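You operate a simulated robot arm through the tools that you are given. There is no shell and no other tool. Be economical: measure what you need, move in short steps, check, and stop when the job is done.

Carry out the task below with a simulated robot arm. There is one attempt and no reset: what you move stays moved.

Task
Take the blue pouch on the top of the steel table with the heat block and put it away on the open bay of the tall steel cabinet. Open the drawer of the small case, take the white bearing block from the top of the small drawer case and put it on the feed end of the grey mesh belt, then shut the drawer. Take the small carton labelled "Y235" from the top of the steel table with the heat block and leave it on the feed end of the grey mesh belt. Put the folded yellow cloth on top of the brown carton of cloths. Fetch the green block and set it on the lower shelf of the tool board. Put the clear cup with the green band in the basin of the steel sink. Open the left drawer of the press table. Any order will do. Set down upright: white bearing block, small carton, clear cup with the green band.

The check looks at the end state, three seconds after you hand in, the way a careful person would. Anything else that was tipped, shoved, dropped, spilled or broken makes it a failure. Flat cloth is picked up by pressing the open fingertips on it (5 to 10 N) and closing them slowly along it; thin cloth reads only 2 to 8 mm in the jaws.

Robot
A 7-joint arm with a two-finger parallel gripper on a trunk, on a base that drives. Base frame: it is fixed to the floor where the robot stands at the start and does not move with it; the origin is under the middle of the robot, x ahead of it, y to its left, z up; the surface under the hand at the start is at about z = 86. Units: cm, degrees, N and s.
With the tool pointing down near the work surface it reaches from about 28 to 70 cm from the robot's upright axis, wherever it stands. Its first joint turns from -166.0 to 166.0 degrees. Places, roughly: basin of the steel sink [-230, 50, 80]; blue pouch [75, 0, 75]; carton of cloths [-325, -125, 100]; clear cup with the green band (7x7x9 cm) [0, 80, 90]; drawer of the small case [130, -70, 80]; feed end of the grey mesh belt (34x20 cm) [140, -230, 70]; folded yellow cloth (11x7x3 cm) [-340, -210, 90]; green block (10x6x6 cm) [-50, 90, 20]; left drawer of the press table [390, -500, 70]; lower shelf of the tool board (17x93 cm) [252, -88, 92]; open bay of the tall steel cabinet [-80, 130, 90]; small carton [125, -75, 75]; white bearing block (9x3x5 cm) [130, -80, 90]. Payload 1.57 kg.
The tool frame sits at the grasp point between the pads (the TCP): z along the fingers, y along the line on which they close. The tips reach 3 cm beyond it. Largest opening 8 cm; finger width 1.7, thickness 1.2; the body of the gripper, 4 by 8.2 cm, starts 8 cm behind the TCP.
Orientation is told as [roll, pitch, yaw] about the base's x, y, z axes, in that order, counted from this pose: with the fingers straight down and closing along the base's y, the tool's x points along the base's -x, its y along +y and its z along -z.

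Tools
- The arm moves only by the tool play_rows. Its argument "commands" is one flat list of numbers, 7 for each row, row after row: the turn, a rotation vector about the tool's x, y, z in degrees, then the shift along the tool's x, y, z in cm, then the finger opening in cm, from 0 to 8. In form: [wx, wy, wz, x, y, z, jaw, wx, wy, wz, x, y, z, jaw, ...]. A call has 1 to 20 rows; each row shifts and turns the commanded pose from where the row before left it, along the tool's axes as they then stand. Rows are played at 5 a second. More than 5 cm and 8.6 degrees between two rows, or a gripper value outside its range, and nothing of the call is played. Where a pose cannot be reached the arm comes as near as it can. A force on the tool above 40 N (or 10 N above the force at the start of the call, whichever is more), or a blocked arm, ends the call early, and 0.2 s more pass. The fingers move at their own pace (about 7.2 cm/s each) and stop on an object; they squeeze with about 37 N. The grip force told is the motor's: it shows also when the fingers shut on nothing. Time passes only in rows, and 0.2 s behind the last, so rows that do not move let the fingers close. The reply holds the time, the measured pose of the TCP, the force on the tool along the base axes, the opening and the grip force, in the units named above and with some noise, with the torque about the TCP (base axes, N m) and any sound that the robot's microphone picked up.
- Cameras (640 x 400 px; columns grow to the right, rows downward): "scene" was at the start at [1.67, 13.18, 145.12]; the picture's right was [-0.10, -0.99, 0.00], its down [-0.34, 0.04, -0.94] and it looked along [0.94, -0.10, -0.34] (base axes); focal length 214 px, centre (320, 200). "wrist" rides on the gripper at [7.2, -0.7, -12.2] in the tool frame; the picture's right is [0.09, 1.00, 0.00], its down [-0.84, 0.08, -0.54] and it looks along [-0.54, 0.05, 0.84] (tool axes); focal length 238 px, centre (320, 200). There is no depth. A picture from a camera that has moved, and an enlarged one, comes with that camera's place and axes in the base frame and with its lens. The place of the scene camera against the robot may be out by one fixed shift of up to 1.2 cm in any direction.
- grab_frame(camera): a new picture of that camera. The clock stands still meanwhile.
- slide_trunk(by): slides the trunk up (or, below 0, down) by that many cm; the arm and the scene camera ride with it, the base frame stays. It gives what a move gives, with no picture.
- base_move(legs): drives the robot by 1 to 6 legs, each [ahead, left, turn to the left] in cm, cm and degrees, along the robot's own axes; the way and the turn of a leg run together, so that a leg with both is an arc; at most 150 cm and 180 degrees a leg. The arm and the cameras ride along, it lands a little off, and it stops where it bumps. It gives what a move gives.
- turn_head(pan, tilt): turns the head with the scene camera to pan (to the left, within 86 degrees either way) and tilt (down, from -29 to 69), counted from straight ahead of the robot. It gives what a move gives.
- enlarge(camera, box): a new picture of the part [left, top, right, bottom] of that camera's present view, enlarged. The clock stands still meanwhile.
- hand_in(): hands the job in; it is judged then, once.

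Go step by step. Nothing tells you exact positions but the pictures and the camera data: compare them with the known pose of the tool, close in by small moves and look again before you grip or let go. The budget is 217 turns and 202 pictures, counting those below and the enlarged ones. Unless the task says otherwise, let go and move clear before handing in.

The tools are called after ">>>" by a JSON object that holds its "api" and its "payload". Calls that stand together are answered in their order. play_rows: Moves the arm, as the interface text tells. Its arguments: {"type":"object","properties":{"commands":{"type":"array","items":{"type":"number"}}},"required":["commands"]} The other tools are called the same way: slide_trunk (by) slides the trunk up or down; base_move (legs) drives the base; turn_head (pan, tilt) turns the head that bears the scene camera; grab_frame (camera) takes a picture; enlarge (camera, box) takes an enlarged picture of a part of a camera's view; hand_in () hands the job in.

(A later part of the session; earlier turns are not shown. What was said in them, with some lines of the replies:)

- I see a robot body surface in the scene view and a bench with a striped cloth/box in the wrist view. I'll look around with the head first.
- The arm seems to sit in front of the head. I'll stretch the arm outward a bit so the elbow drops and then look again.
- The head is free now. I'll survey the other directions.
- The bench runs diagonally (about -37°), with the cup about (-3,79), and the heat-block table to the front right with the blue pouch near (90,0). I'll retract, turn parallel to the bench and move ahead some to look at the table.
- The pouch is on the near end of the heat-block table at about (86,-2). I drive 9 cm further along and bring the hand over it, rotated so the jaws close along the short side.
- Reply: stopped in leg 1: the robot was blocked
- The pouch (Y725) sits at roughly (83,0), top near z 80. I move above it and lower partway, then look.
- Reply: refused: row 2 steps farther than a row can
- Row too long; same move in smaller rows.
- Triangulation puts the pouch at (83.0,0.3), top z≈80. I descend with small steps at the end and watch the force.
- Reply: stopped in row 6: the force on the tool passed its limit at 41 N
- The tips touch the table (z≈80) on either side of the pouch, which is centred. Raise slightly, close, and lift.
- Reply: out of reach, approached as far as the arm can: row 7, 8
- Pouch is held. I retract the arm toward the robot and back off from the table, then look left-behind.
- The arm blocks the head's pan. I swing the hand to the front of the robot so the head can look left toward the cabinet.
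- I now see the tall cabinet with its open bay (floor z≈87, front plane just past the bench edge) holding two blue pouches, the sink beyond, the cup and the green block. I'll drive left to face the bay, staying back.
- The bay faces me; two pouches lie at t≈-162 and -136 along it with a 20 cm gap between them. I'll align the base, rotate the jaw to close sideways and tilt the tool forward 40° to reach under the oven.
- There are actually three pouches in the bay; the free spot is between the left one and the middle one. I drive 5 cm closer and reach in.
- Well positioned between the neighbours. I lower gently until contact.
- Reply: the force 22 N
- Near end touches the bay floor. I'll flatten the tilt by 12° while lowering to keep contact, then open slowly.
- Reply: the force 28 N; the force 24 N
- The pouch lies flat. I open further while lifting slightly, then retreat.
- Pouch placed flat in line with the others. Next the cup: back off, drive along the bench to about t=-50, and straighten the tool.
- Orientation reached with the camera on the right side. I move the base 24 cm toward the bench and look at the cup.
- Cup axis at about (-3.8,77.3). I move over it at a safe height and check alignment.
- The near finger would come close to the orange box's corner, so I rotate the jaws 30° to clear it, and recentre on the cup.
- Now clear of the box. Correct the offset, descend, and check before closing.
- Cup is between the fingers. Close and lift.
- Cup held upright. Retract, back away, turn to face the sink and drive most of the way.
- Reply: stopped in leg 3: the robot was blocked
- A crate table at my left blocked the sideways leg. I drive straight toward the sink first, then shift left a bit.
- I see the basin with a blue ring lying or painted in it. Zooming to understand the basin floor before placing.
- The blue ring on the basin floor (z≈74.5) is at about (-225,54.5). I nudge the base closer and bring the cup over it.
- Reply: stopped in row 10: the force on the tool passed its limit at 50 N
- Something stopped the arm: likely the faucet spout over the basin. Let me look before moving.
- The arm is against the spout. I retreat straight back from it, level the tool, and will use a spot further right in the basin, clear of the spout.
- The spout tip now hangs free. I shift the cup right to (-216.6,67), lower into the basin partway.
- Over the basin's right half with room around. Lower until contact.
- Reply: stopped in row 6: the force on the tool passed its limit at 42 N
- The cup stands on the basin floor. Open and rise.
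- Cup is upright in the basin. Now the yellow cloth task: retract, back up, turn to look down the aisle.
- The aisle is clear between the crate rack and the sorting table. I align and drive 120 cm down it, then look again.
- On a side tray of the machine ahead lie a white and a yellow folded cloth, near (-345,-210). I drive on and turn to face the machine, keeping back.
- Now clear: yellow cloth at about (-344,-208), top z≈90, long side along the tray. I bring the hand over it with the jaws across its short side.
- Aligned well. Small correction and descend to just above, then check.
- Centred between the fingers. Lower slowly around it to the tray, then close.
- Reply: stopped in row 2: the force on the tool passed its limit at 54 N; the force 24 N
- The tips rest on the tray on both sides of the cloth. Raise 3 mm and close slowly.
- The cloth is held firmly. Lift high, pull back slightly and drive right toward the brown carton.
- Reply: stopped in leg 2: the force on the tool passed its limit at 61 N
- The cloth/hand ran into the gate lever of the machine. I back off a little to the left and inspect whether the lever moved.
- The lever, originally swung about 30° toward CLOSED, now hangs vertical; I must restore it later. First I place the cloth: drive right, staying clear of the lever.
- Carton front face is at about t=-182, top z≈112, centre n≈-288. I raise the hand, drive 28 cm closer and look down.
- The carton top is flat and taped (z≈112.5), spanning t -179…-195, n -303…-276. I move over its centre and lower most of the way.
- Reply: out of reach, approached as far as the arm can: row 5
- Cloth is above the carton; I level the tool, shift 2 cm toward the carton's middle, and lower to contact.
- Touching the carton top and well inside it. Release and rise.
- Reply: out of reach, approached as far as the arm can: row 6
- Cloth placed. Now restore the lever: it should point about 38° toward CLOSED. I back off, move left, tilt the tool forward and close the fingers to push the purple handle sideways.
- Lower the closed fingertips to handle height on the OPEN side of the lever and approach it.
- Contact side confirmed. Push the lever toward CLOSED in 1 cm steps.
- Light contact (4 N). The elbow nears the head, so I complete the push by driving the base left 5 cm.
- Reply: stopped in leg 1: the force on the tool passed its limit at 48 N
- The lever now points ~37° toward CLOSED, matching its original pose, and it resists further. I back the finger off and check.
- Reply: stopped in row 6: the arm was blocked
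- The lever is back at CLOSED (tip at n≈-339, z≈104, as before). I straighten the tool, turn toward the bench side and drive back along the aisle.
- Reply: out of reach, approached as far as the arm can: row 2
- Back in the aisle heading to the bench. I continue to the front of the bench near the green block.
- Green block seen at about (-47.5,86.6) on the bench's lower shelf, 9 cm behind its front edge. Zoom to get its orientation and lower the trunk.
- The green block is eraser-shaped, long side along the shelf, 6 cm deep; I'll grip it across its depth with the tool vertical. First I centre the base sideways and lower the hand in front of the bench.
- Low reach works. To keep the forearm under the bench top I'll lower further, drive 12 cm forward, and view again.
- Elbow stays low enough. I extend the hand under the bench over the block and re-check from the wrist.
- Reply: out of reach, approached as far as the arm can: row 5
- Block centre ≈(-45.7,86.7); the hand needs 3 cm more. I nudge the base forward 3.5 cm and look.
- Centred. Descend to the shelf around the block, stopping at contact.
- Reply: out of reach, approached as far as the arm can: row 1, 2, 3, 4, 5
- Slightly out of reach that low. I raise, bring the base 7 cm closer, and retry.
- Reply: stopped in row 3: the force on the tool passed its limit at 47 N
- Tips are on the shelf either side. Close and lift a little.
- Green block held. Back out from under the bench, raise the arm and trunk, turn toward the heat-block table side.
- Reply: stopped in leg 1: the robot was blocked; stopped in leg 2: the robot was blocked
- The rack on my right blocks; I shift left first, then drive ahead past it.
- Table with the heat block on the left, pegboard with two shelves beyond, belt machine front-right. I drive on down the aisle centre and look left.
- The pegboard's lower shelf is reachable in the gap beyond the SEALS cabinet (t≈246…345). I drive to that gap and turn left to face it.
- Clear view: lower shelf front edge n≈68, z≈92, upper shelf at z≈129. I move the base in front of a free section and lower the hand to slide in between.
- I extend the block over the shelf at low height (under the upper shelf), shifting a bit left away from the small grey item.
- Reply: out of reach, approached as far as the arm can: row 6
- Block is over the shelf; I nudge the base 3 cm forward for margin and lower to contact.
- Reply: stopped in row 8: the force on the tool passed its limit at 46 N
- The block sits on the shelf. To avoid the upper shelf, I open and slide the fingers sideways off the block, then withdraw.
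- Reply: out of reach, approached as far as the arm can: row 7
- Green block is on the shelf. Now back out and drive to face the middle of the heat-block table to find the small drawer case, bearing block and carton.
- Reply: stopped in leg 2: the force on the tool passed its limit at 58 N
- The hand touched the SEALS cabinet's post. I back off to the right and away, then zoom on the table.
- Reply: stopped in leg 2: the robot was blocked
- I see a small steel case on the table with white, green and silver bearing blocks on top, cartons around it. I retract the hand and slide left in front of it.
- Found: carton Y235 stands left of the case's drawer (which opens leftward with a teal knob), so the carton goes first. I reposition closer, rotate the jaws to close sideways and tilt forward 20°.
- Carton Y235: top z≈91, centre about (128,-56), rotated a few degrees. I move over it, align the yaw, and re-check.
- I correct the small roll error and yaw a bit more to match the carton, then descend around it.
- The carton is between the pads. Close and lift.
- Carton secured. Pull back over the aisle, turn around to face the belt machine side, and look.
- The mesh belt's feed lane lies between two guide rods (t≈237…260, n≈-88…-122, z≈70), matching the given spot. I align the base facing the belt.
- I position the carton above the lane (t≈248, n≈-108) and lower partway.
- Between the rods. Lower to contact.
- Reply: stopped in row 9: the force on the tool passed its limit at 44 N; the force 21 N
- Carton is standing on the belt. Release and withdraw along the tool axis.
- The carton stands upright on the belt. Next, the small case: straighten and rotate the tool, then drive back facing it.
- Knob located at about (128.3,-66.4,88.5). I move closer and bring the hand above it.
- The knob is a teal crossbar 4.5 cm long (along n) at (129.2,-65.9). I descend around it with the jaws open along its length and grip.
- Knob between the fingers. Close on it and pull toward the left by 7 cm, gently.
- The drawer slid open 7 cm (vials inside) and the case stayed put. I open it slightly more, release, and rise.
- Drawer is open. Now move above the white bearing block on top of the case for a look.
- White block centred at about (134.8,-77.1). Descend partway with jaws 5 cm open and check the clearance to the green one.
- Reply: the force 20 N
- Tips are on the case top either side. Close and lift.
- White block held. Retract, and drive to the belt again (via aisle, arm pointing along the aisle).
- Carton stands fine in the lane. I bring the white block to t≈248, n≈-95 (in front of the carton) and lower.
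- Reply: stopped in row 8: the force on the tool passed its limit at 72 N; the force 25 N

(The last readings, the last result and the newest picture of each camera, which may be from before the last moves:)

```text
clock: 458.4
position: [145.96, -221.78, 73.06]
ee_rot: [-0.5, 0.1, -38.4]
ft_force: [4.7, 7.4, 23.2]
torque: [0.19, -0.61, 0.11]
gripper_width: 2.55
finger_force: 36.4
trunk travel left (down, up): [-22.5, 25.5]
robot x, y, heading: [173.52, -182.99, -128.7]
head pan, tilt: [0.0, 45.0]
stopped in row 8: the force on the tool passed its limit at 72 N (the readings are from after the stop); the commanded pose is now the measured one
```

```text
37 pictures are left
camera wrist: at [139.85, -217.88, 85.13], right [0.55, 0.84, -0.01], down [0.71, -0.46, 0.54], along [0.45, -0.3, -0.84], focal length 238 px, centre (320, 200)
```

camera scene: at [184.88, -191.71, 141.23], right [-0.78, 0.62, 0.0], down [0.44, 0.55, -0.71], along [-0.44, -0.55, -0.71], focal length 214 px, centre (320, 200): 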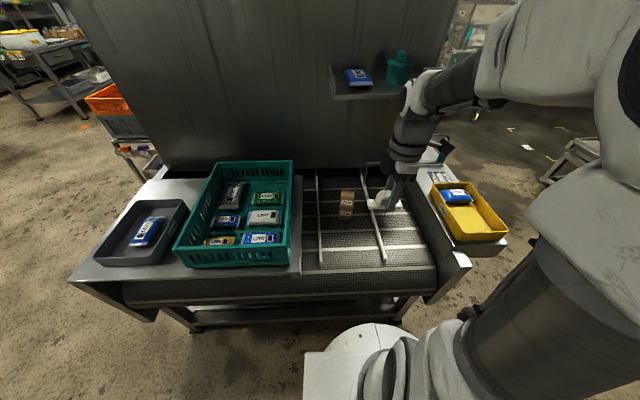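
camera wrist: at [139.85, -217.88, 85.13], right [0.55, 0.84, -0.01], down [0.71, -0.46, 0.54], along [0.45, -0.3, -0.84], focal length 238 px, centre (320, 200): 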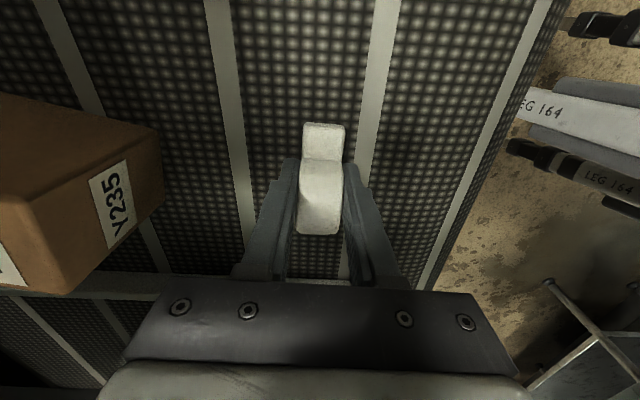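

Contact with the belt (z≈70). Release and rise, then check both items.

>>> {"api": "play_rows", "payload": {"commands": [0, 0, 0, 0, 0, -0.25, 2.8, 0, 0, 0, 0, 0, 0, 3.5, 0, 0, 0, 0, 0, 0, 4.5, 0, 0, 0, 0, 0, 0, 4.5, 0, 0, 0, 0, 0, -2, 4.5, 0, 0, 0, 0, 0, -4, 4.5, 0, 0, 0, 0, 0, -4.5, 4.5, 0, 0, 0, 0, 0, -4.5, 4.5, 0, 0, 0, 0, 0, -4.5, 4.5, 0, 0, 0, 0, 0, -4.5, 4.5, 0, 0, 0, 0, 0, -4.5, 5, 0, 0, 0, 0, 0, 0, 5]}}

>>> {"api": "grab_frame", "payload": {"camera": "wrist"}}

```text
clock: 461.0
position: [145.91, -221.73, 101.92]
ee_rot: [-0.3, 0.0, -38.4]
ft_force: [-0.1, 0.3, -0.1]
torque: [0.0, 0.02, 0.01]
gripper_width: 5.01
finger_force: 0.2
trunk travel left (down, up): [-22.5, 25.5]
robot x, y, heading: [173.93, -183.02, -128.5]
head pan, tilt: [0.0, 45.0]
```

```text
36 pictures are left
camera wrist: at [139.86, -217.66, 114.09], right [0.55, 0.84, -0.01], down [0.7, -0.46, 0.54], along [0.45, -0.3, -0.84], focal length 238 px, centre (320, 200)
```

wrist: 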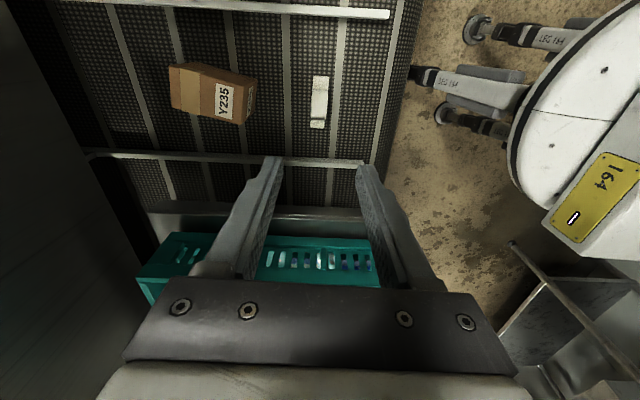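

Both items are upright on the belt. Now return to shut the drawer.

>>> {"api": "play_rows", "payload": {"commands": [0, 0, 0, 0, 4, 0, 6, 0, 0, 0, 0, 4, 0, 8, 0, 0, 0, 0, 0, 0, 8]}}

>>> {"api": "base_move", "payload": {"legs": [[0, 0, -87.5], [100, 0, 0], [0, 0, -90], [9, 0, 0]]}}

>>> {"api": "turn_head", "payload": {"pan": 0, "tilt": 40}}

>>> {"api": "grab_frame", "payload": {"camera": "scene"}}

```text
clock: 461.8
position: [150.92, -215.66, 101.68]
ee_rot: [-0.3, -0.1, -38.5]
ft_force: [0.7, 0.1, 0.1]
torque: [-0.01, 0.0, 0.02]
gripper_width: 8.0
finger_force: 0.0
trunk travel left (down, up): [-22.5, 25.5]
robot x, y, heading: [173.7, -182.43, -128.3]
head pan, tilt: [0.0, 45.0]
```

```text
clock: 479.7
position: [122.86, -81.79, 101.72]
ee_rot: [-0.2, -0.1, 143.7]
ft_force: [0.2, -0.6, 0.6]
torque: [0.03, 0.03, 0.01]
gripper_width: 7.99
finger_force: 0.0
trunk travel left (down, up): [-22.5, 25.5]
robot x, y, heading: [101.37, -115.16, 53.4]
head pan, tilt: [0.0, 45.0]
stopped in leg 4: the robot was blocked; the commanded pose is now the measured one
```

```text
clock: 480.3
position: [122.8, -81.79, 101.55]
ee_rot: [-0.2, -0.1, 143.7]
ft_force: [-0.3, 0.3, -0.1]
torque: [-0.01, 0.02, -0.02]
gripper_width: 8.0
finger_force: 0.1
trunk travel left (down, up): [-22.5, 25.5]
robot x, y, heading: [101.27, -115.09, 53.3]
head pan, tilt: [0.0, 40.0]
```

```text
35 pictures are left
camera scene: at [90.86, -106.4, 141.95], right [0.8, -0.59, 0.0], down [-0.38, -0.52, -0.77], along [0.46, 0.62, -0.64], focal length 214 px, centre (320, 200)
```

scene: 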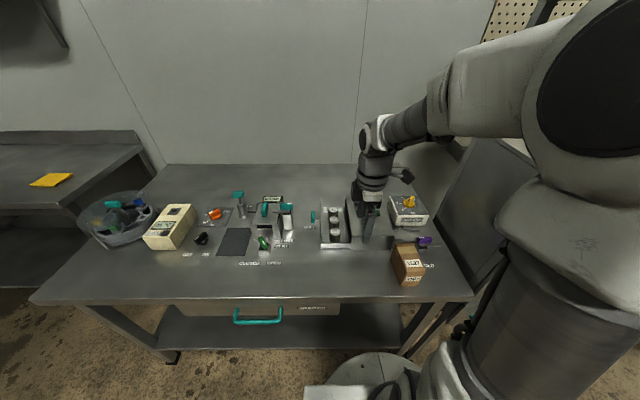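

>>> {"api": "play_rows", "payload": {"commands": [0, 0, 0, -2.76, -3.32, -0.4, 8, 0, 0, 0, -2.76, -3.32, -0.4, 8, 0, 0, 0, -2.76, -3.32, -0.4, 8, 0, 0, 0, -2.76, -3.32, -0.4, 8, 0, 0, 0, -2.76, -3.32, 0, 7.5, 0, 0, -0.6, 0, 0, 0, 7.5, 0, 0, 0, 0, 0, 0, 7.5]}}

>>> {"api": "grab_frame", "payload": {"camera": "wrist"}}

```text
clock: 481.9
position: [121.7, -60.29, 103.19]
ee_rot: [-0.3, -0.1, 144.3]
ft_force: [0.3, -0.1, 0.3]
torque: [0.0, 0.01, 0.0]
gripper_width: 7.49
finger_force: 0.0
trunk travel left (down, up): [-22.5, 25.5]
robot x, y, heading: [101.05, -114.84, 53.6]
head pan, tilt: [0.0, 40.0]
```

```text
34 pictures are left
camera wrist: at [127.9, -63.92, 115.36], right [-0.51, -0.86, 0.0], down [-0.72, 0.42, 0.54], along [-0.47, 0.28, -0.84], focal length 238 px, centre (320, 200)
```

wrist: 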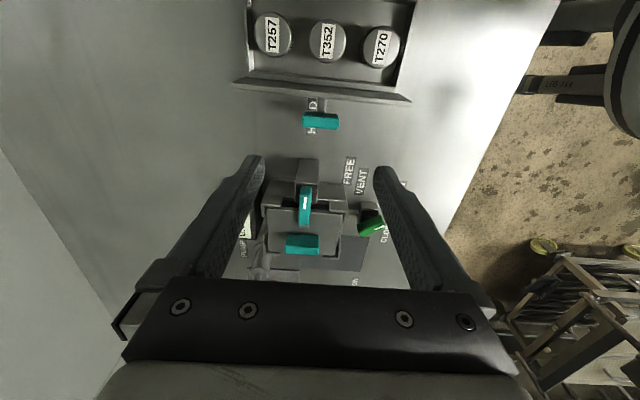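

Same pose as when I released. Descend, grip the knob, and push the drawer closed.

>>> {"api": "play_rows", "payload": {"commands": [0, 0, 0, 0.1, 0, 4, 7.5, 0, 0, 0, 0, 0, 4, 7.5, 0, 0, 0, 0, 0, 4, 7.5, 0, 0, 0, 0, 0, 2.9, 7.5, 0, 0, 0, 0, 0, 0, 6, 0, 0, 0, 0, 0, 0, 4.5, 0, 0, 0, 0, 0, 0, 3.5, 0, 0, 0, 0, 0, 0, 3.5, 0, 0, 0, 0, 0, 0, 3.5]}}

>>> {"api": "play_rows", "payload": {"commands": [0, 0, 0, 1, 0, 0, 3.5, 0, 0, 0, 1, 0, 0, 3.5, 0, 0, 0, 1, 0, 0, 3.5, 0, 0, 0, 1, 0, 0, 3.5, 0, 0, 0, 1, 0, 0, 3.5, 0, 0, 0, 1, 0, 0, 3.5, 0, 0, 0, 1, 0, 0, 3.5, 0, 0, 0, 1, 0, 0, 3.5, 0, 0, 0, 0.5, 0, 0, 3.5, 0, 0, 0, 0.4, 0, 0, 3.5, 0, 0, 0, 0.4, 0, 0, 3.5, 0, 0, 0, 0.4, 0, 0, 3.5, 0, 0, 0, 0, 0, 0, 3.5]}}

>>> {"api": "grab_frame", "payload": {"camera": "wrist"}}

```text
clock: 483.9
position: [121.68, -60.48, 88.27]
ee_rot: [-0.3, -0.1, 144.2]
ft_force: [8.1, 11.9, -3.2]
torque: [0.11, 0.13, -0.08]
gripper_width: 4.76
finger_force: 7.1
trunk travel left (down, up): [-22.5, 25.5]
robot x, y, heading: [101.3, -114.96, 53.5]
head pan, tilt: [0.0, 40.0]
```

```text
clock: 486.7
position: [129.47, -65.86, 88.36]
ee_rot: [-0.3, -0.2, 144.3]
ft_force: [-1.5, 11.3, 2.5]
torque: [-1.04, 0.44, -0.36]
gripper_width: 4.35
finger_force: 44.8
trunk travel left (down, up): [-22.5, 25.5]
robot x, y, heading: [101.22, -115.06, 53.7]
head pan, tilt: [0.0, 40.0]
```

```text
33 pictures are left
camera wrist: at [135.6, -69.53, 100.51], right [-0.51, -0.86, 0.0], down [-0.72, 0.42, 0.54], along [-0.47, 0.28, -0.84], focal length 238 px, centre (320, 200)
```

wrist: 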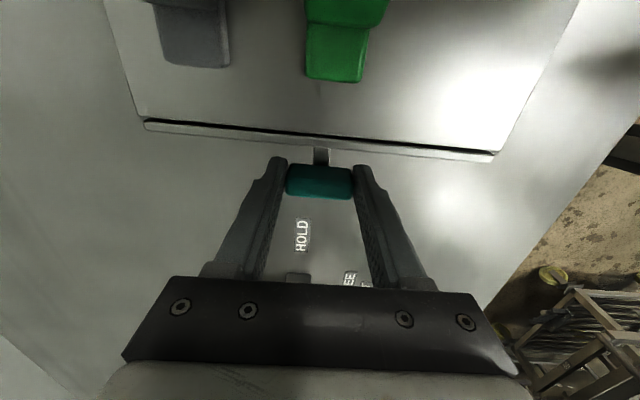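

The drawer is shut flush as before. Release the knob and rise, then take a final look at the case.

>>> {"api": "play_rows", "payload": {"commands": [0, 0, 0, 0, 0, 0, 5.5, 0, 0, 0, 0, 0, 0, 7, 0, 0, 0, 0, 0, 0, 7.5, 0, 0, 0, 0, 0, -3, 7.5, 0, 0, 0, 0, 0, -4, 7.5, 0, 0, 0, 0, 0, -4, 7.5, 0, 0, 0, 0, 0, -4, 8, 0, 0, 0, 0, 4, 0, 8, 0, 0, 0, 0, 4, 0, 8, 0, 0, 0, 0, 4, 0, 8, 0, 0, 0, 0, 4, 0, 8, 0, 0, 0, 0, 4, 0, 8, 0, 0, 0, 0, 0, 0, 8]}}

>>> {"api": "enlarge", "payload": {"camera": "scene", "box": [220, 120, 460, 300]}}

```text
clock: 489.5
position: [117.66, -82.2, 103.38]
ee_rot: [-0.3, -0.1, 144.2]
ft_force: [-0.4, -0.1, 0.0]
torque: [-0.02, -0.01, 0.0]
gripper_width: 8.0
finger_force: 0.0
trunk travel left (down, up): [-22.5, 25.5]
robot x, y, heading: [101.59, -114.97, 53.5]
head pan, tilt: [0.0, 40.0]
```

```text
2.22 times, centred on (340, 210) of scene
camera zoom: at [90.85, -106.42, 141.95], right [0.8, -0.59, 0.0], down [-0.38, -0.52, -0.77], along [0.46, 0.62, -0.64], focal length 477 px, centre (276, 178)
```

zoom: 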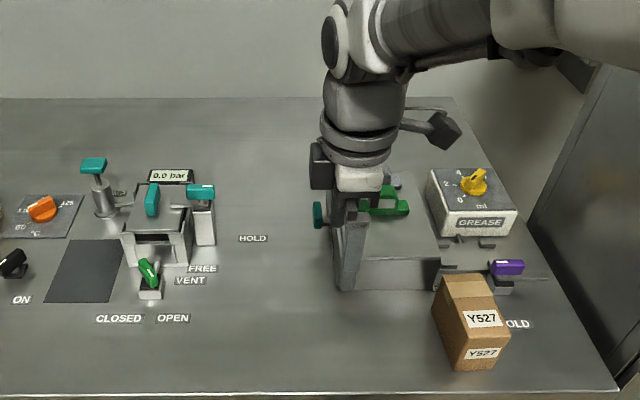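

Case closed, everything in place. Now the last job: drive down the aisle toward the press table.

>>> {"api": "base_move", "payload": {"legs": [[-12, 0, 0], [0, 0, -89], [140, 0, 0]]}}

>>> {"api": "turn_head", "payload": {"pan": 0, "tilt": 20}}

>>> {"api": "grab_frame", "payload": {"camera": "scene"}}

```text
clock: 504.8
position: [241.79, -219.54, 103.49]
ee_rot: [-0.1, 0.0, 55.6]
ft_force: [0.0, -0.4, 0.0]
torque: [-0.02, 0.01, 0.01]
gripper_width: 8.01
finger_force: 0.1
trunk travel left (down, up): [-22.5, 25.5]
robot x, y, heading: [208.55, -204.34, -35.0]
head pan, tilt: [0.0, 40.0]
```

```text
clock: 505.7
position: [241.83, -219.48, 103.35]
ee_rot: [-0.2, -0.1, 55.6]
ft_force: [0.0, -0.2, 0.7]
torque: [0.03, 0.02, -0.03]
gripper_width: 7.99
finger_force: 0.1
trunk travel left (down, up): [-22.5, 25.5]
robot x, y, heading: [208.65, -204.21, -35.3]
head pan, tilt: [0.0, 20.0]
```

```text
31 pictures are left
camera scene: at [217.93, -193.29, 145.08], right [-0.57, -0.82, 0.0], down [-0.28, 0.2, -0.94], along [0.77, -0.54, -0.34], focal length 214 px, centre (320, 200)
```

scene: 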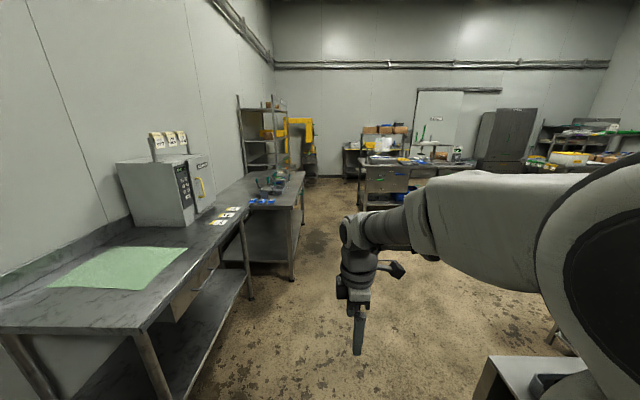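

>>> {"api": "base_move", "payload": {"legs": [[130, 0, 0]]}}

>>> {"api": "turn_head", "payload": {"pan": -20, "tilt": 20}}

>>> {"api": "grab_frame", "payload": {"camera": "scene"}}

```text
clock: 514.5
position: [350.11, -293.89, 103.44]
ee_rot: [-0.2, -0.1, 56.3]
ft_force: [-0.7, 0.5, 0.0]
torque: [0.01, -0.03, 0.02]
gripper_width: 7.97
finger_force: 0.1
trunk travel left (down, up): [-22.5, 25.5]
robot x, y, heading: [316.46, -279.32, -34.4]
head pan, tilt: [0.0, 20.0]
```

```text
clock: 515.3
position: [350.14, -294.0, 103.45]
ee_rot: [-0.2, -0.1, 56.2]
ft_force: [0.6, 0.2, 0.7]
torque: [0.01, 0.01, 0.01]
gripper_width: 8.0
finger_force: 0.1
trunk travel left (down, up): [-22.5, 25.5]
robot x, y, heading: [316.95, -279.06, -34.4]
head pan, tilt: [-20.0, 20.0]
```

```text
30 pictures are left
camera scene: at [323.57, -270.3, 145.09], right [-0.81, -0.58, 0.0], down [-0.2, 0.28, -0.94], along [0.55, -0.76, -0.34], focal length 214 px, centre (320, 200)
```

scene: 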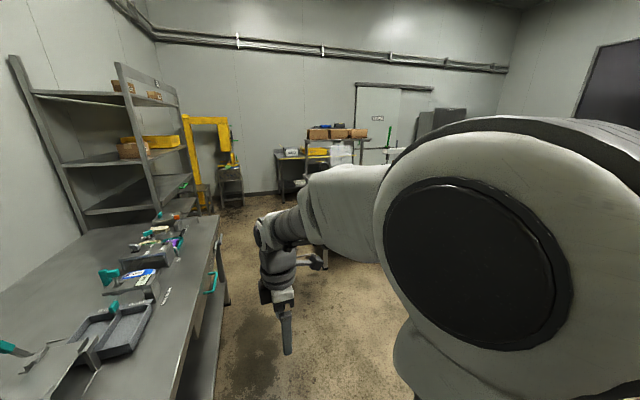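

>>> {"api": "base_move", "payload": {"legs": [[0, 0, -48]]}}

>>> {"api": "turn_head", "payload": {"pan": 10, "tilt": 20}}

>>> {"api": "grab_frame", "payload": {"camera": "scene"}}

```text
clock: 518.5
position: [328.05, -313.85, 103.37]
ee_rot: [-0.2, -0.2, 8.9]
ft_force: [0.3, 0.7, -0.2]
torque: [-0.01, 0.02, -0.02]
gripper_width: 8.0
finger_force: 0.0
trunk travel left (down, up): [-22.5, 25.5]
robot x, y, heading: [316.47, -279.03, -81.6]
head pan, tilt: [-20.0, 20.0]
```

```text
clock: 519.5
position: [328.21, -313.95, 103.34]
ee_rot: [-0.2, -0.1, 8.9]
ft_force: [1.0, 0.4, -0.6]
torque: [0.0, -0.01, 0.01]
gripper_width: 7.99
finger_force: 0.0
trunk travel left (down, up): [-22.5, 25.5]
robot x, y, heading: [316.39, -279.04, -81.7]
head pan, tilt: [10.0, 20.0]
```

```text
29 pictures are left
camera scene: at [332.46, -277.74, 145.09], right [-0.95, -0.31, 0.0], down [-0.11, 0.33, -0.94], along [0.29, -0.89, -0.34], focal length 214 px, centre (320, 200)
```

scene: 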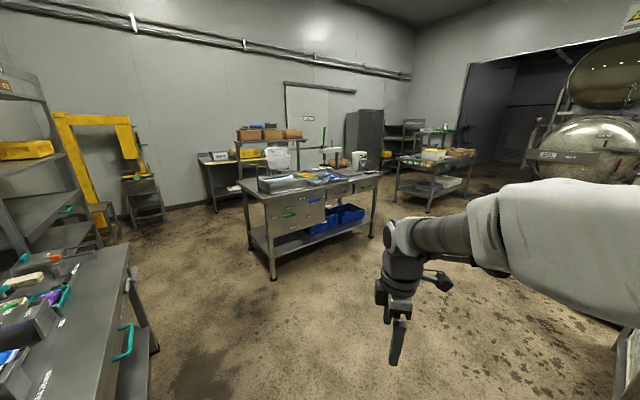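

>>> {"api": "enlarge", "payload": {"camera": "scene", "box": [230, 120, 400, 290]}}

```text
2.35 times, centred on (315, 205) of scene
camera zoom: at [332.46, -277.74, 145.09], right [-0.95, -0.31, 0.0], down [-0.11, 0.33, -0.94], along [0.29, -0.89, -0.34], focal length 505 px, centre (332, 188)
```

zoom: 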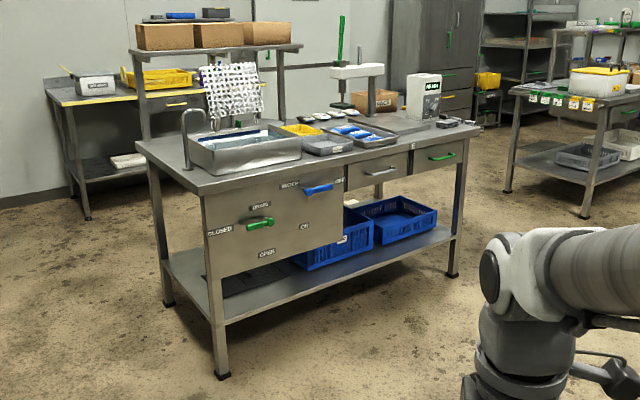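

The press table is ahead: its front holds two drawers, the left one with a silver handle at about (382,-502). I drive over and face it.

>>> {"api": "base_move", "payload": {"legs": [[143, 0, 0], [0, 0, 46], [5, -38, 0]]}}

>>> {"api": "turn_head", "payload": {"pan": 0, "tilt": 30}}

>>> {"api": "grab_frame", "payload": {"camera": "scene"}}

```text
clock: 534.2
position: [350.13, -460.43, 103.47]
ee_rot: [-0.2, -0.1, 54.8]
ft_force: [-0.2, -0.3, -0.1]
torque: [0.02, 0.0, 0.0]
gripper_width: 8.01
finger_force: 0.0
trunk travel left (down, up): [-22.5, 25.5]
robot x, y, heading: [316.72, -444.58, -35.9]
head pan, tilt: [10.0, 20.0]
```

```text
clock: 534.9
position: [350.18, -460.54, 103.34]
ee_rot: [-0.2, -0.2, 54.8]
ft_force: [-0.6, 0.0, -0.5]
torque: [0.01, -0.02, -0.02]
gripper_width: 7.98
finger_force: 0.1
trunk travel left (down, up): [-22.5, 25.5]
robot x, y, heading: [317.0, -444.73, -35.9]
head pan, tilt: [0.0, 30.0]
```

```text
27 pictures are left
camera scene: at [326.45, -433.67, 143.49], right [-0.59, -0.81, 0.0], down [-0.4, 0.29, -0.87], along [0.7, -0.51, -0.5], focal length 214 px, centre (320, 200)
```

scene: 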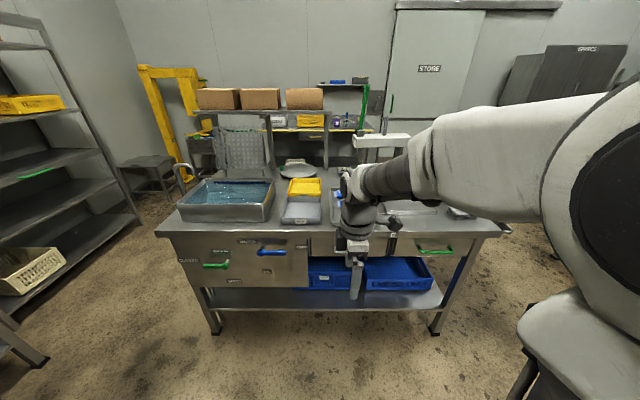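

I extend the arm, shift toward the left drawer, tilt the tool 64° forward and lower it in front of the drawer.

>>> {"api": "play_rows", "payload": {"commands": [0, 0, 0, 2.6, -3.3, 0, 8, 0, 0, 0, 2.6, -3.3, 0, 8, 0, 0, 0, 2.6, -3.3, 0, 8, 0, 0, 0, 2.6, -3.3, 0, 6, 0, 0, 0, 2.6, -3.3, 0, 5, 0, 0, 0, 2.6, -3.3, 0, 5, 8, 0, 0, 0, 0, 0, 5, 8, 0, 0, 0, 0, 0, 5, 8, 0, 0, 0, 0, 0, 5, 8, 0, 0, 0, 0, 0, 5, 8, 0, 0, 0, 0, 0, 5, 8, 0, 0, 0, 0, 0, 5, 8, 0, 0, 0, 0, 0, 5, 8, 0, 0, 0, 0, 0, 5, 0, 0, 0, 0, 3.45, 1.68, 5, 0, 0, 0, 0, 3.45, 1.68, 5, 0, 0, 0, 0, 3.45, 1.68, 5, 0, 0, 0, 0, 3.45, 1.68, 5, 0, 0, 0, 0, 3.45, 1.68, 5, 0, 0, 0, 0, 0, 0, 5]}}

>>> {"api": "grab_frame", "payload": {"camera": "wrist"}}

>>> {"api": "grab_frame", "payload": {"camera": "scene"}}

```text
clock: 539.1
position: [357.46, -484.73, 84.37]
ee_rot: [-64.3, -0.1, 54.6]
ft_force: [-0.4, 0.3, 0.1]
torque: [-0.02, 0.0, 0.03]
gripper_width: 5.0
finger_force: 0.0
trunk travel left (down, up): [-22.5, 25.5]
robot x, y, heading: [316.85, -444.88, -35.7]
head pan, tilt: [0.0, 30.0]
```

```text
26 pictures are left
camera wrist: at [344.5, -484.43, 90.19], right [-0.41, 0.18, -0.9], down [0.06, 0.98, 0.17], along [0.91, 0.02, -0.41], focal length 238 px, centre (320, 200)
```

wrist: 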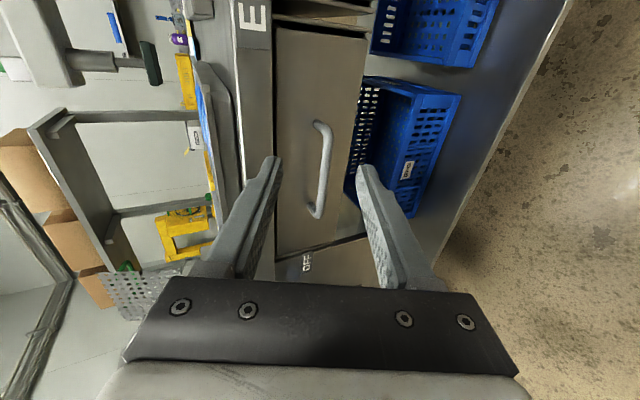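

```text
25 pictures are left
camera scene: at [326.45, -433.68, 143.49], right [-0.59, -0.81, 0.0], down [-0.4, 0.29, -0.87], along [0.7, -0.51, -0.5], focal length 214 px, centre (320, 200)
```

scene: 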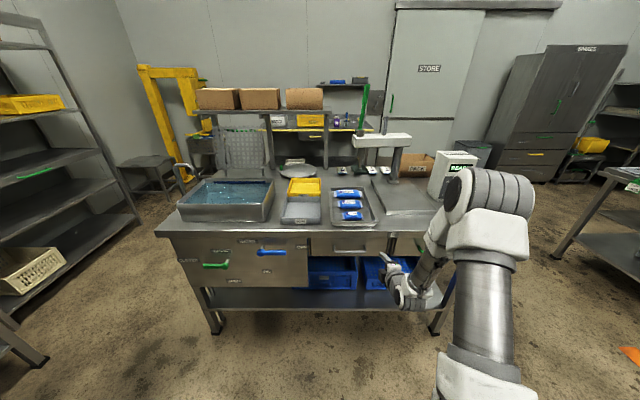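

Handle found at about (380.5,-488.9,73), a bar along the table front. I drive 12 cm closer, shift left 9.5 cm and lower to handle height.

>>> {"api": "base_move", "payload": {"legs": [[11, 0, 0]]}}

>>> {"api": "play_rows", "payload": {"commands": [0, 0, 0, -2.4, 2.4, 1.2, 5, 0, 0, 0, -2.4, 2.4, 1.2, 5, 0, 0, 0, -2.4, 2.4, 1.2, 5, 0, 0, 0, -2.4, 2.4, 1.2, 5, 0, 0, 0, 0, 0, 0, 5]}}

>>> {"api": "grab_frame", "payload": {"camera": "wrist"}}

>>> {"api": "enlarge", "payload": {"camera": "scene", "box": [280, 200, 440, 320]}}

```text
clock: 540.5
position: [366.49, -491.06, 84.35]
ee_rot: [-64.1, -0.1, 54.9]
ft_force: [0.0, 0.3, 0.0]
torque: [0.0, 0.01, -0.04]
gripper_width: 4.99
finger_force: 0.0
trunk travel left (down, up): [-22.5, 25.5]
robot x, y, heading: [325.78, -451.42, -35.8]
head pan, tilt: [0.0, 30.0]
```

```text
clock: 541.7
position: [372.2, -483.03, 73.51]
ee_rot: [-64.2, -0.1, 54.9]
ft_force: [0.3, -0.1, 0.2]
torque: [-0.04, 0.01, 0.05]
gripper_width: 4.98
finger_force: 0.1
trunk travel left (down, up): [-22.5, 25.5]
robot x, y, heading: [325.97, -450.92, -35.8]
head pan, tilt: [0.0, 30.0]
```

```text
24 pictures are left
camera wrist: at [359.16, -482.78, 79.39], right [-0.41, 0.17, -0.9], down [0.05, 0.98, 0.17], along [0.91, 0.02, -0.41], focal length 238 px, centre (320, 200)
```

wrist: 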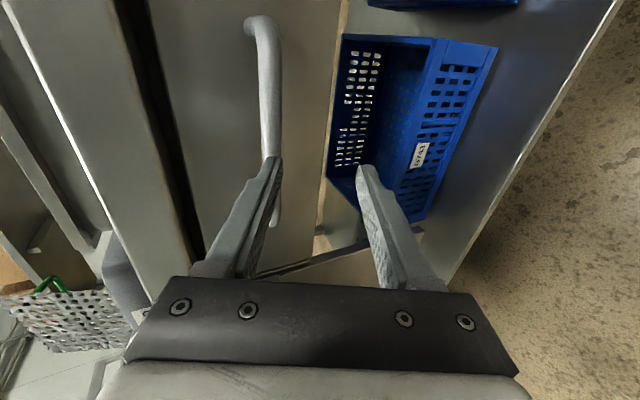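

```text
3.33 times, centred on (360, 260) of scene
camera zoom: at [335.3, -440.07, 143.48], right [-0.58, -0.81, 0.0], down [-0.41, 0.29, -0.87], along [0.7, -0.51, -0.5], focal length 715 px, centre (187, 0)
```

zoom: 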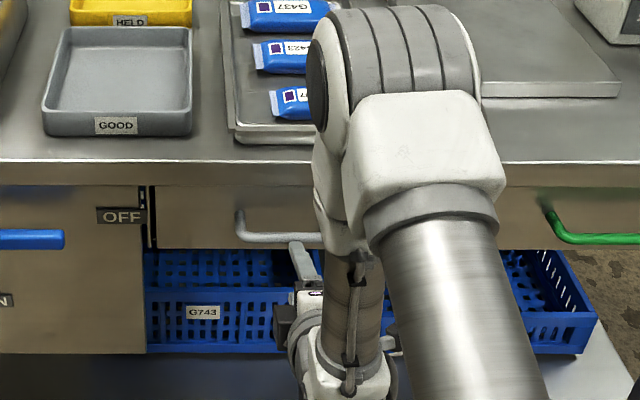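

The handle lies slightly above the finger axis (z≈75, t≈590). I back off, raise 4 cm, and line up along the tool axis.

>>> {"api": "play_rows", "payload": {"commands": [0, 0, 0, 0, 1.74, -3.6, 6, 0, 0, 0, 0, -3.69, -1.78, 6, 0, 0, 0, 0, -1.87, 3.87, 6, 0, 0, 0, 0, 0, 0, 6]}}

>>> {"api": "grab_frame", "payload": {"camera": "wrist"}}

```text
clock: 542.7
position: [372.41, -483.27, 77.76]
ee_rot: [-64.2, -0.2, 55.0]
ft_force: [-0.5, -0.3, -0.1]
torque: [0.0, 0.02, 0.02]
gripper_width: 5.99
finger_force: 0.0
trunk travel left (down, up): [-22.5, 25.5]
robot x, y, heading: [326.14, -451.37, -35.8]
head pan, tilt: [0.0, 30.0]
```

```text
22 pictures are left
camera wrist: at [359.41, -483.01, 83.59], right [-0.41, 0.17, -0.9], down [0.05, 0.98, 0.17], along [0.91, 0.02, -0.41], focal length 238 px, centre (320, 200)
```

wrist: 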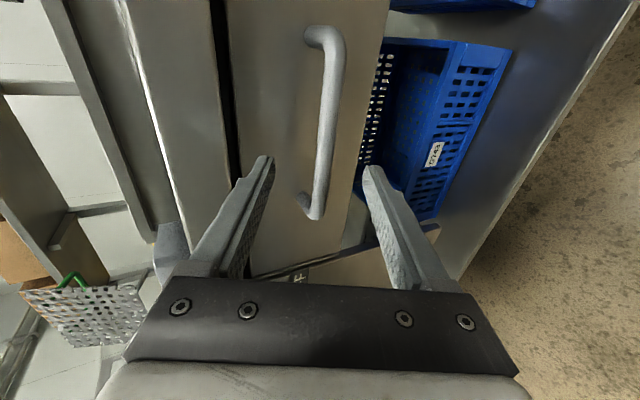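

Handle now lies between the fingers' line. I advance along the tool axis around the bar.

>>> {"api": "play_rows", "payload": {"commands": [0, 0, 0, 1, 0, 1.5, 6, 0, 0, 0, 1, 0, 1.5, 6, 0, 0, 0, 0, 0, 1.2, 6, 0, 0, 0, 0, 0, 0, 6]}}

>>> {"api": "grab_frame", "payload": {"camera": "wrist"}}

```text
clock: 543.7
position: [374.35, -487.11, 75.88]
ee_rot: [-64.3, -0.1, 54.9]
ft_force: [0.1, -1.3, -0.9]
torque: [-0.01, 0.03, 0.0]
gripper_width: 6.01
finger_force: 0.1
trunk travel left (down, up): [-22.5, 25.5]
robot x, y, heading: [325.42, -450.87, -35.7]
head pan, tilt: [0.0, 30.0]
```

```text
21 pictures are left
camera wrist: at [361.34, -486.86, 81.72], right [-0.41, 0.17, -0.9], down [0.05, 0.98, 0.17], along [0.91, 0.02, -0.41], focal length 238 px, centre (320, 200)
```

wrist: 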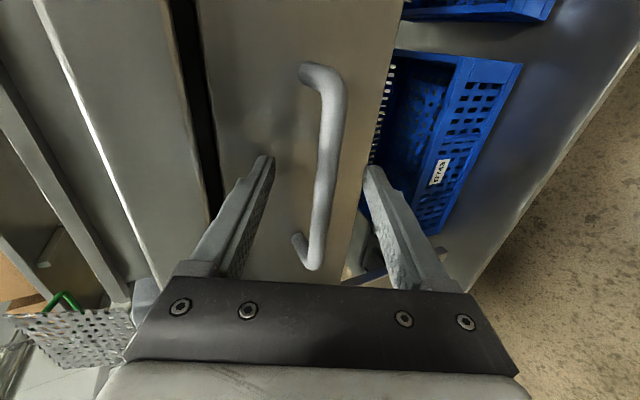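

>>> {"api": "play_rows", "payload": {"commands": [0, 0, 0, 0, 0, 0.8, 5, 0, 0, 0, 0, 0, 0, 3.5, 0, 0, 0, 0, 0, 0, 2, 0, 0, 0, 0, 0, 0, 1, 0, 0, 0, 0, 0, 0, 0.5, 0, 0, 0, 0, 0, 0, 0.5]}}

>>> {"api": "grab_frame", "payload": {"camera": "wrist"}}

```text
clock: 545.1
position: [374.84, -487.63, 75.48]
ee_rot: [-64.0, -0.1, 54.8]
ft_force: [-4.3, 3.4, -14.6]
torque: [0.11, 0.05, -0.1]
gripper_width: 1.82
finger_force: 8.0
trunk travel left (down, up): [-22.5, 25.5]
robot x, y, heading: [325.61, -450.88, -35.9]
head pan, tilt: [0.0, 30.0]
```

```text
20 pictures are left
camera wrist: at [361.84, -487.32, 81.34], right [-0.41, 0.18, -0.89], down [0.06, 0.98, 0.17], along [0.91, 0.02, -0.41], focal length 238 px, centre (320, 200)
```

wrist: 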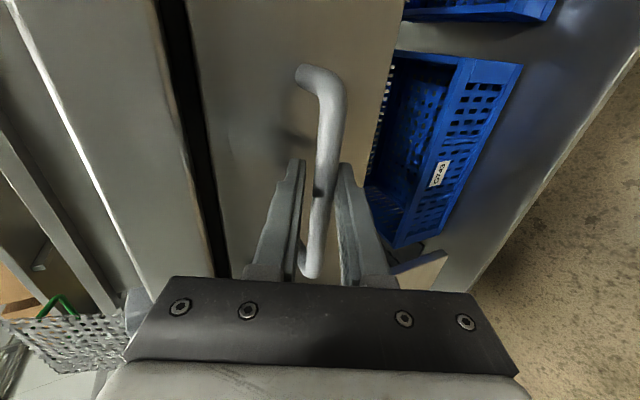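

The bar is between the fingers. Pull back gently.

>>> {"api": "play_rows", "payload": {"commands": [0, 0, 0, 0, 0, 0, 0.3, 0, 0, 0, 0, 0.3, -0.63, 0.3, 0, 0, 0, 0, 0.43, -0.9, 0.3, 0, 0, 0, 0, 0.43, -0.9, 0.3, 0, 0, 0, 0, 0.43, -0.9, 0.3, 0, 0, 0, 0, 0, 0, 0.3]}}

>>> {"api": "grab_frame", "payload": {"camera": "wrist"}}

```text
clock: 546.5
position: [372.03, -485.74, 75.75]
ee_rot: [-64.5, -0.1, 54.8]
ft_force: [1.1, 0.7, 4.8]
torque: [0.19, -0.3, -0.16]
gripper_width: 1.38
finger_force: 30.0
trunk travel left (down, up): [-22.5, 25.5]
robot x, y, heading: [325.9, -450.71, -35.7]
head pan, tilt: [0.0, 30.0]
```

```text
19 pictures are left
camera wrist: at [359.01, -485.41, 81.53], right [-0.4, 0.17, -0.9], down [0.05, 0.98, 0.17], along [0.91, 0.02, -0.41], focal length 238 px, centre (320, 200)
```

wrist: 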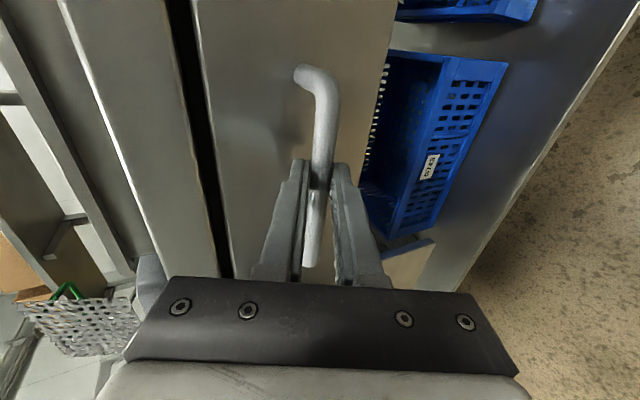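

The handle came along with the hand, so the drawer is opening. Continue pulling by backing the base 13 cm.

>>> {"api": "base_move", "payload": {"legs": [[-13, 0, 0]]}}

>>> {"api": "grab_frame", "payload": {"camera": "scene"}}

```text
clock: 548.0
position: [361.35, -477.92, 75.76]
ee_rot: [-64.5, -0.1, 54.9]
ft_force: [4.1, 6.6, 20.0]
torque: [0.08, -0.43, -0.14]
gripper_width: 1.37
finger_force: 30.4
trunk travel left (down, up): [-22.5, 25.5]
robot x, y, heading: [315.41, -443.49, -35.7]
head pan, tilt: [0.0, 30.0]
```

```text
18 pictures are left
camera scene: at [324.62, -432.31, 143.49], right [-0.58, -0.81, 0.0], down [-0.4, 0.29, -0.87], along [0.7, -0.51, -0.5], focal length 214 px, centre (320, 200)
```

scene: 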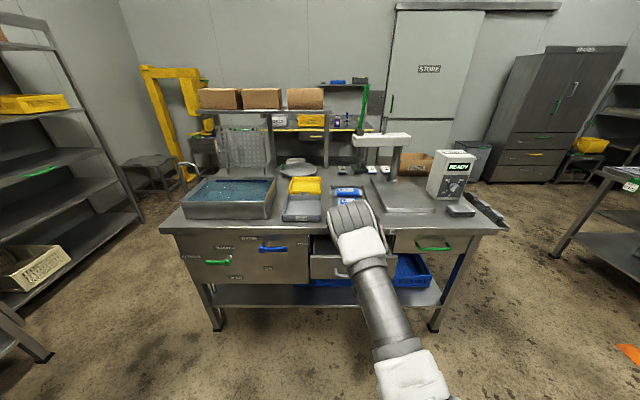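

The left drawer is open about 16 cm. Release the handle and back away.

>>> {"api": "play_rows", "payload": {"commands": [0, 0, 0, 0, 0, 0, 2.5, 0, 0, 0, 0, 0, 0, 4, 0, 0, 0, 0, 0, 0, 6, 0, 0, 0, 0, 0, 0, 6, 0, 0, 0, 0, 0, -2, 6, 0, 0, 0, 0, 0, -2, 6, 0, 0, 0, 0, 0, -2, 6, 0, 0, 0, 0, 0, 0, 6]}}

>>> {"api": "base_move", "payload": {"legs": [[-25, 0, 0]]}}

>>> {"api": "grab_frame", "payload": {"camera": "scene"}}

>>> {"api": "grab_frame", "payload": {"camera": "wrist"}}

```text
clock: 549.8
position: [356.89, -474.92, 78.46]
ee_rot: [-64.6, -0.1, 55.0]
ft_force: [-0.1, -0.2, 0.5]
torque: [-0.03, -0.02, 0.01]
gripper_width: 5.99
finger_force: 0.1
trunk travel left (down, up): [-22.5, 25.5]
robot x, y, heading: [315.13, -443.34, -35.7]
head pan, tilt: [0.0, 30.0]
```

```text
clock: 552.1
position: [336.61, -460.0, 78.3]
ee_rot: [-64.4, -0.1, 55.0]
ft_force: [-0.4, -0.8, 0.4]
torque: [0.04, -0.02, 0.0]
gripper_width: 5.99
finger_force: 0.0
trunk travel left (down, up): [-22.5, 25.5]
robot x, y, heading: [294.86, -428.86, -35.7]
head pan, tilt: [0.0, 30.0]
```

```text
17 pictures are left
camera scene: at [304.22, -417.67, 143.48], right [-0.58, -0.81, 0.0], down [-0.41, 0.29, -0.87], along [0.7, -0.51, -0.5], focal length 214 px, centre (320, 200)
```

scene: 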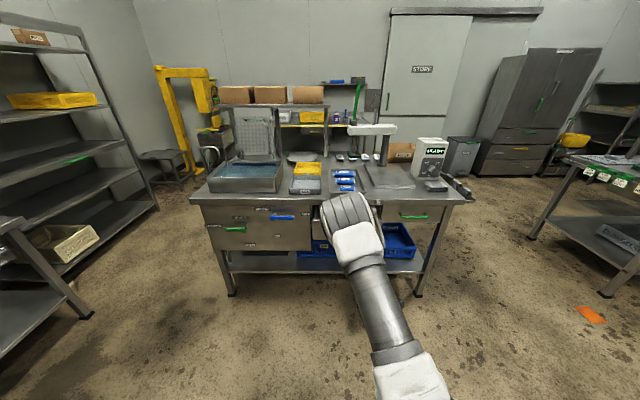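

```text
16 pictures are left
camera wrist: at [323.56, -459.8, 84.1], right [-0.4, 0.17, -0.9], down [0.05, 0.98, 0.17], along [0.91, 0.02, -0.41], focal length 238 px, centre (320, 200)
```

wrist: 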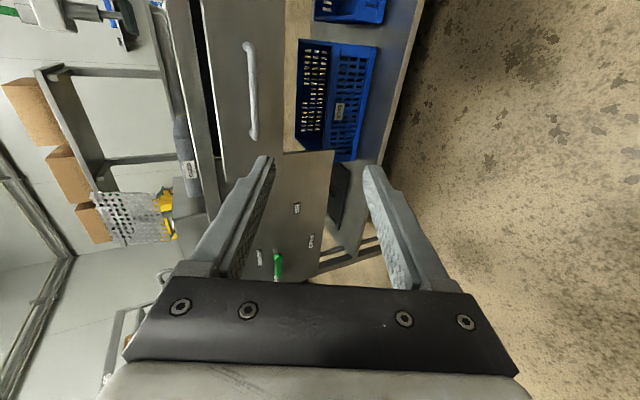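

The handle now triangulates about 16 cm in front of where it was, so the left drawer is open. The gripper is empty and clear, so I'm handing in.

>>> {"api": "hand_in", "payload": {}}

```text
The job is handed in.
```

I finished every item on the list and handed in, but I bumped into other things on the way, and those could count against the result.

**Placed or opened:**
- The blue pouch lies flat in the open bay of the tall cabinet, between two of the pouches already there.
- The white bearing block and the carton "Y235" stand upright on the feed end of the mesh belt. The drawer of the small case is shut again.
- The yellow cloth is on top of the carton of cloths.
- The green block is on the lower shelf of the tool board.
- The cup stands upright in the sink basin.
- The left drawer of the press table is open about 16 cm.

**Bumped:**
- **Gate lever:** I knocked the gate lever on the machine beside the sorting table out of CLOSED. I pushed it back; by my estimate it is within about 2 cm of where it was.
- **Sink spout:** the arm touched the spout while I was lowering the cup. It looked unchanged in later pictures.
- **SEALS cabinet:** the hand hit a post of this cabinet. I saw no movement, but I did not check it up close.
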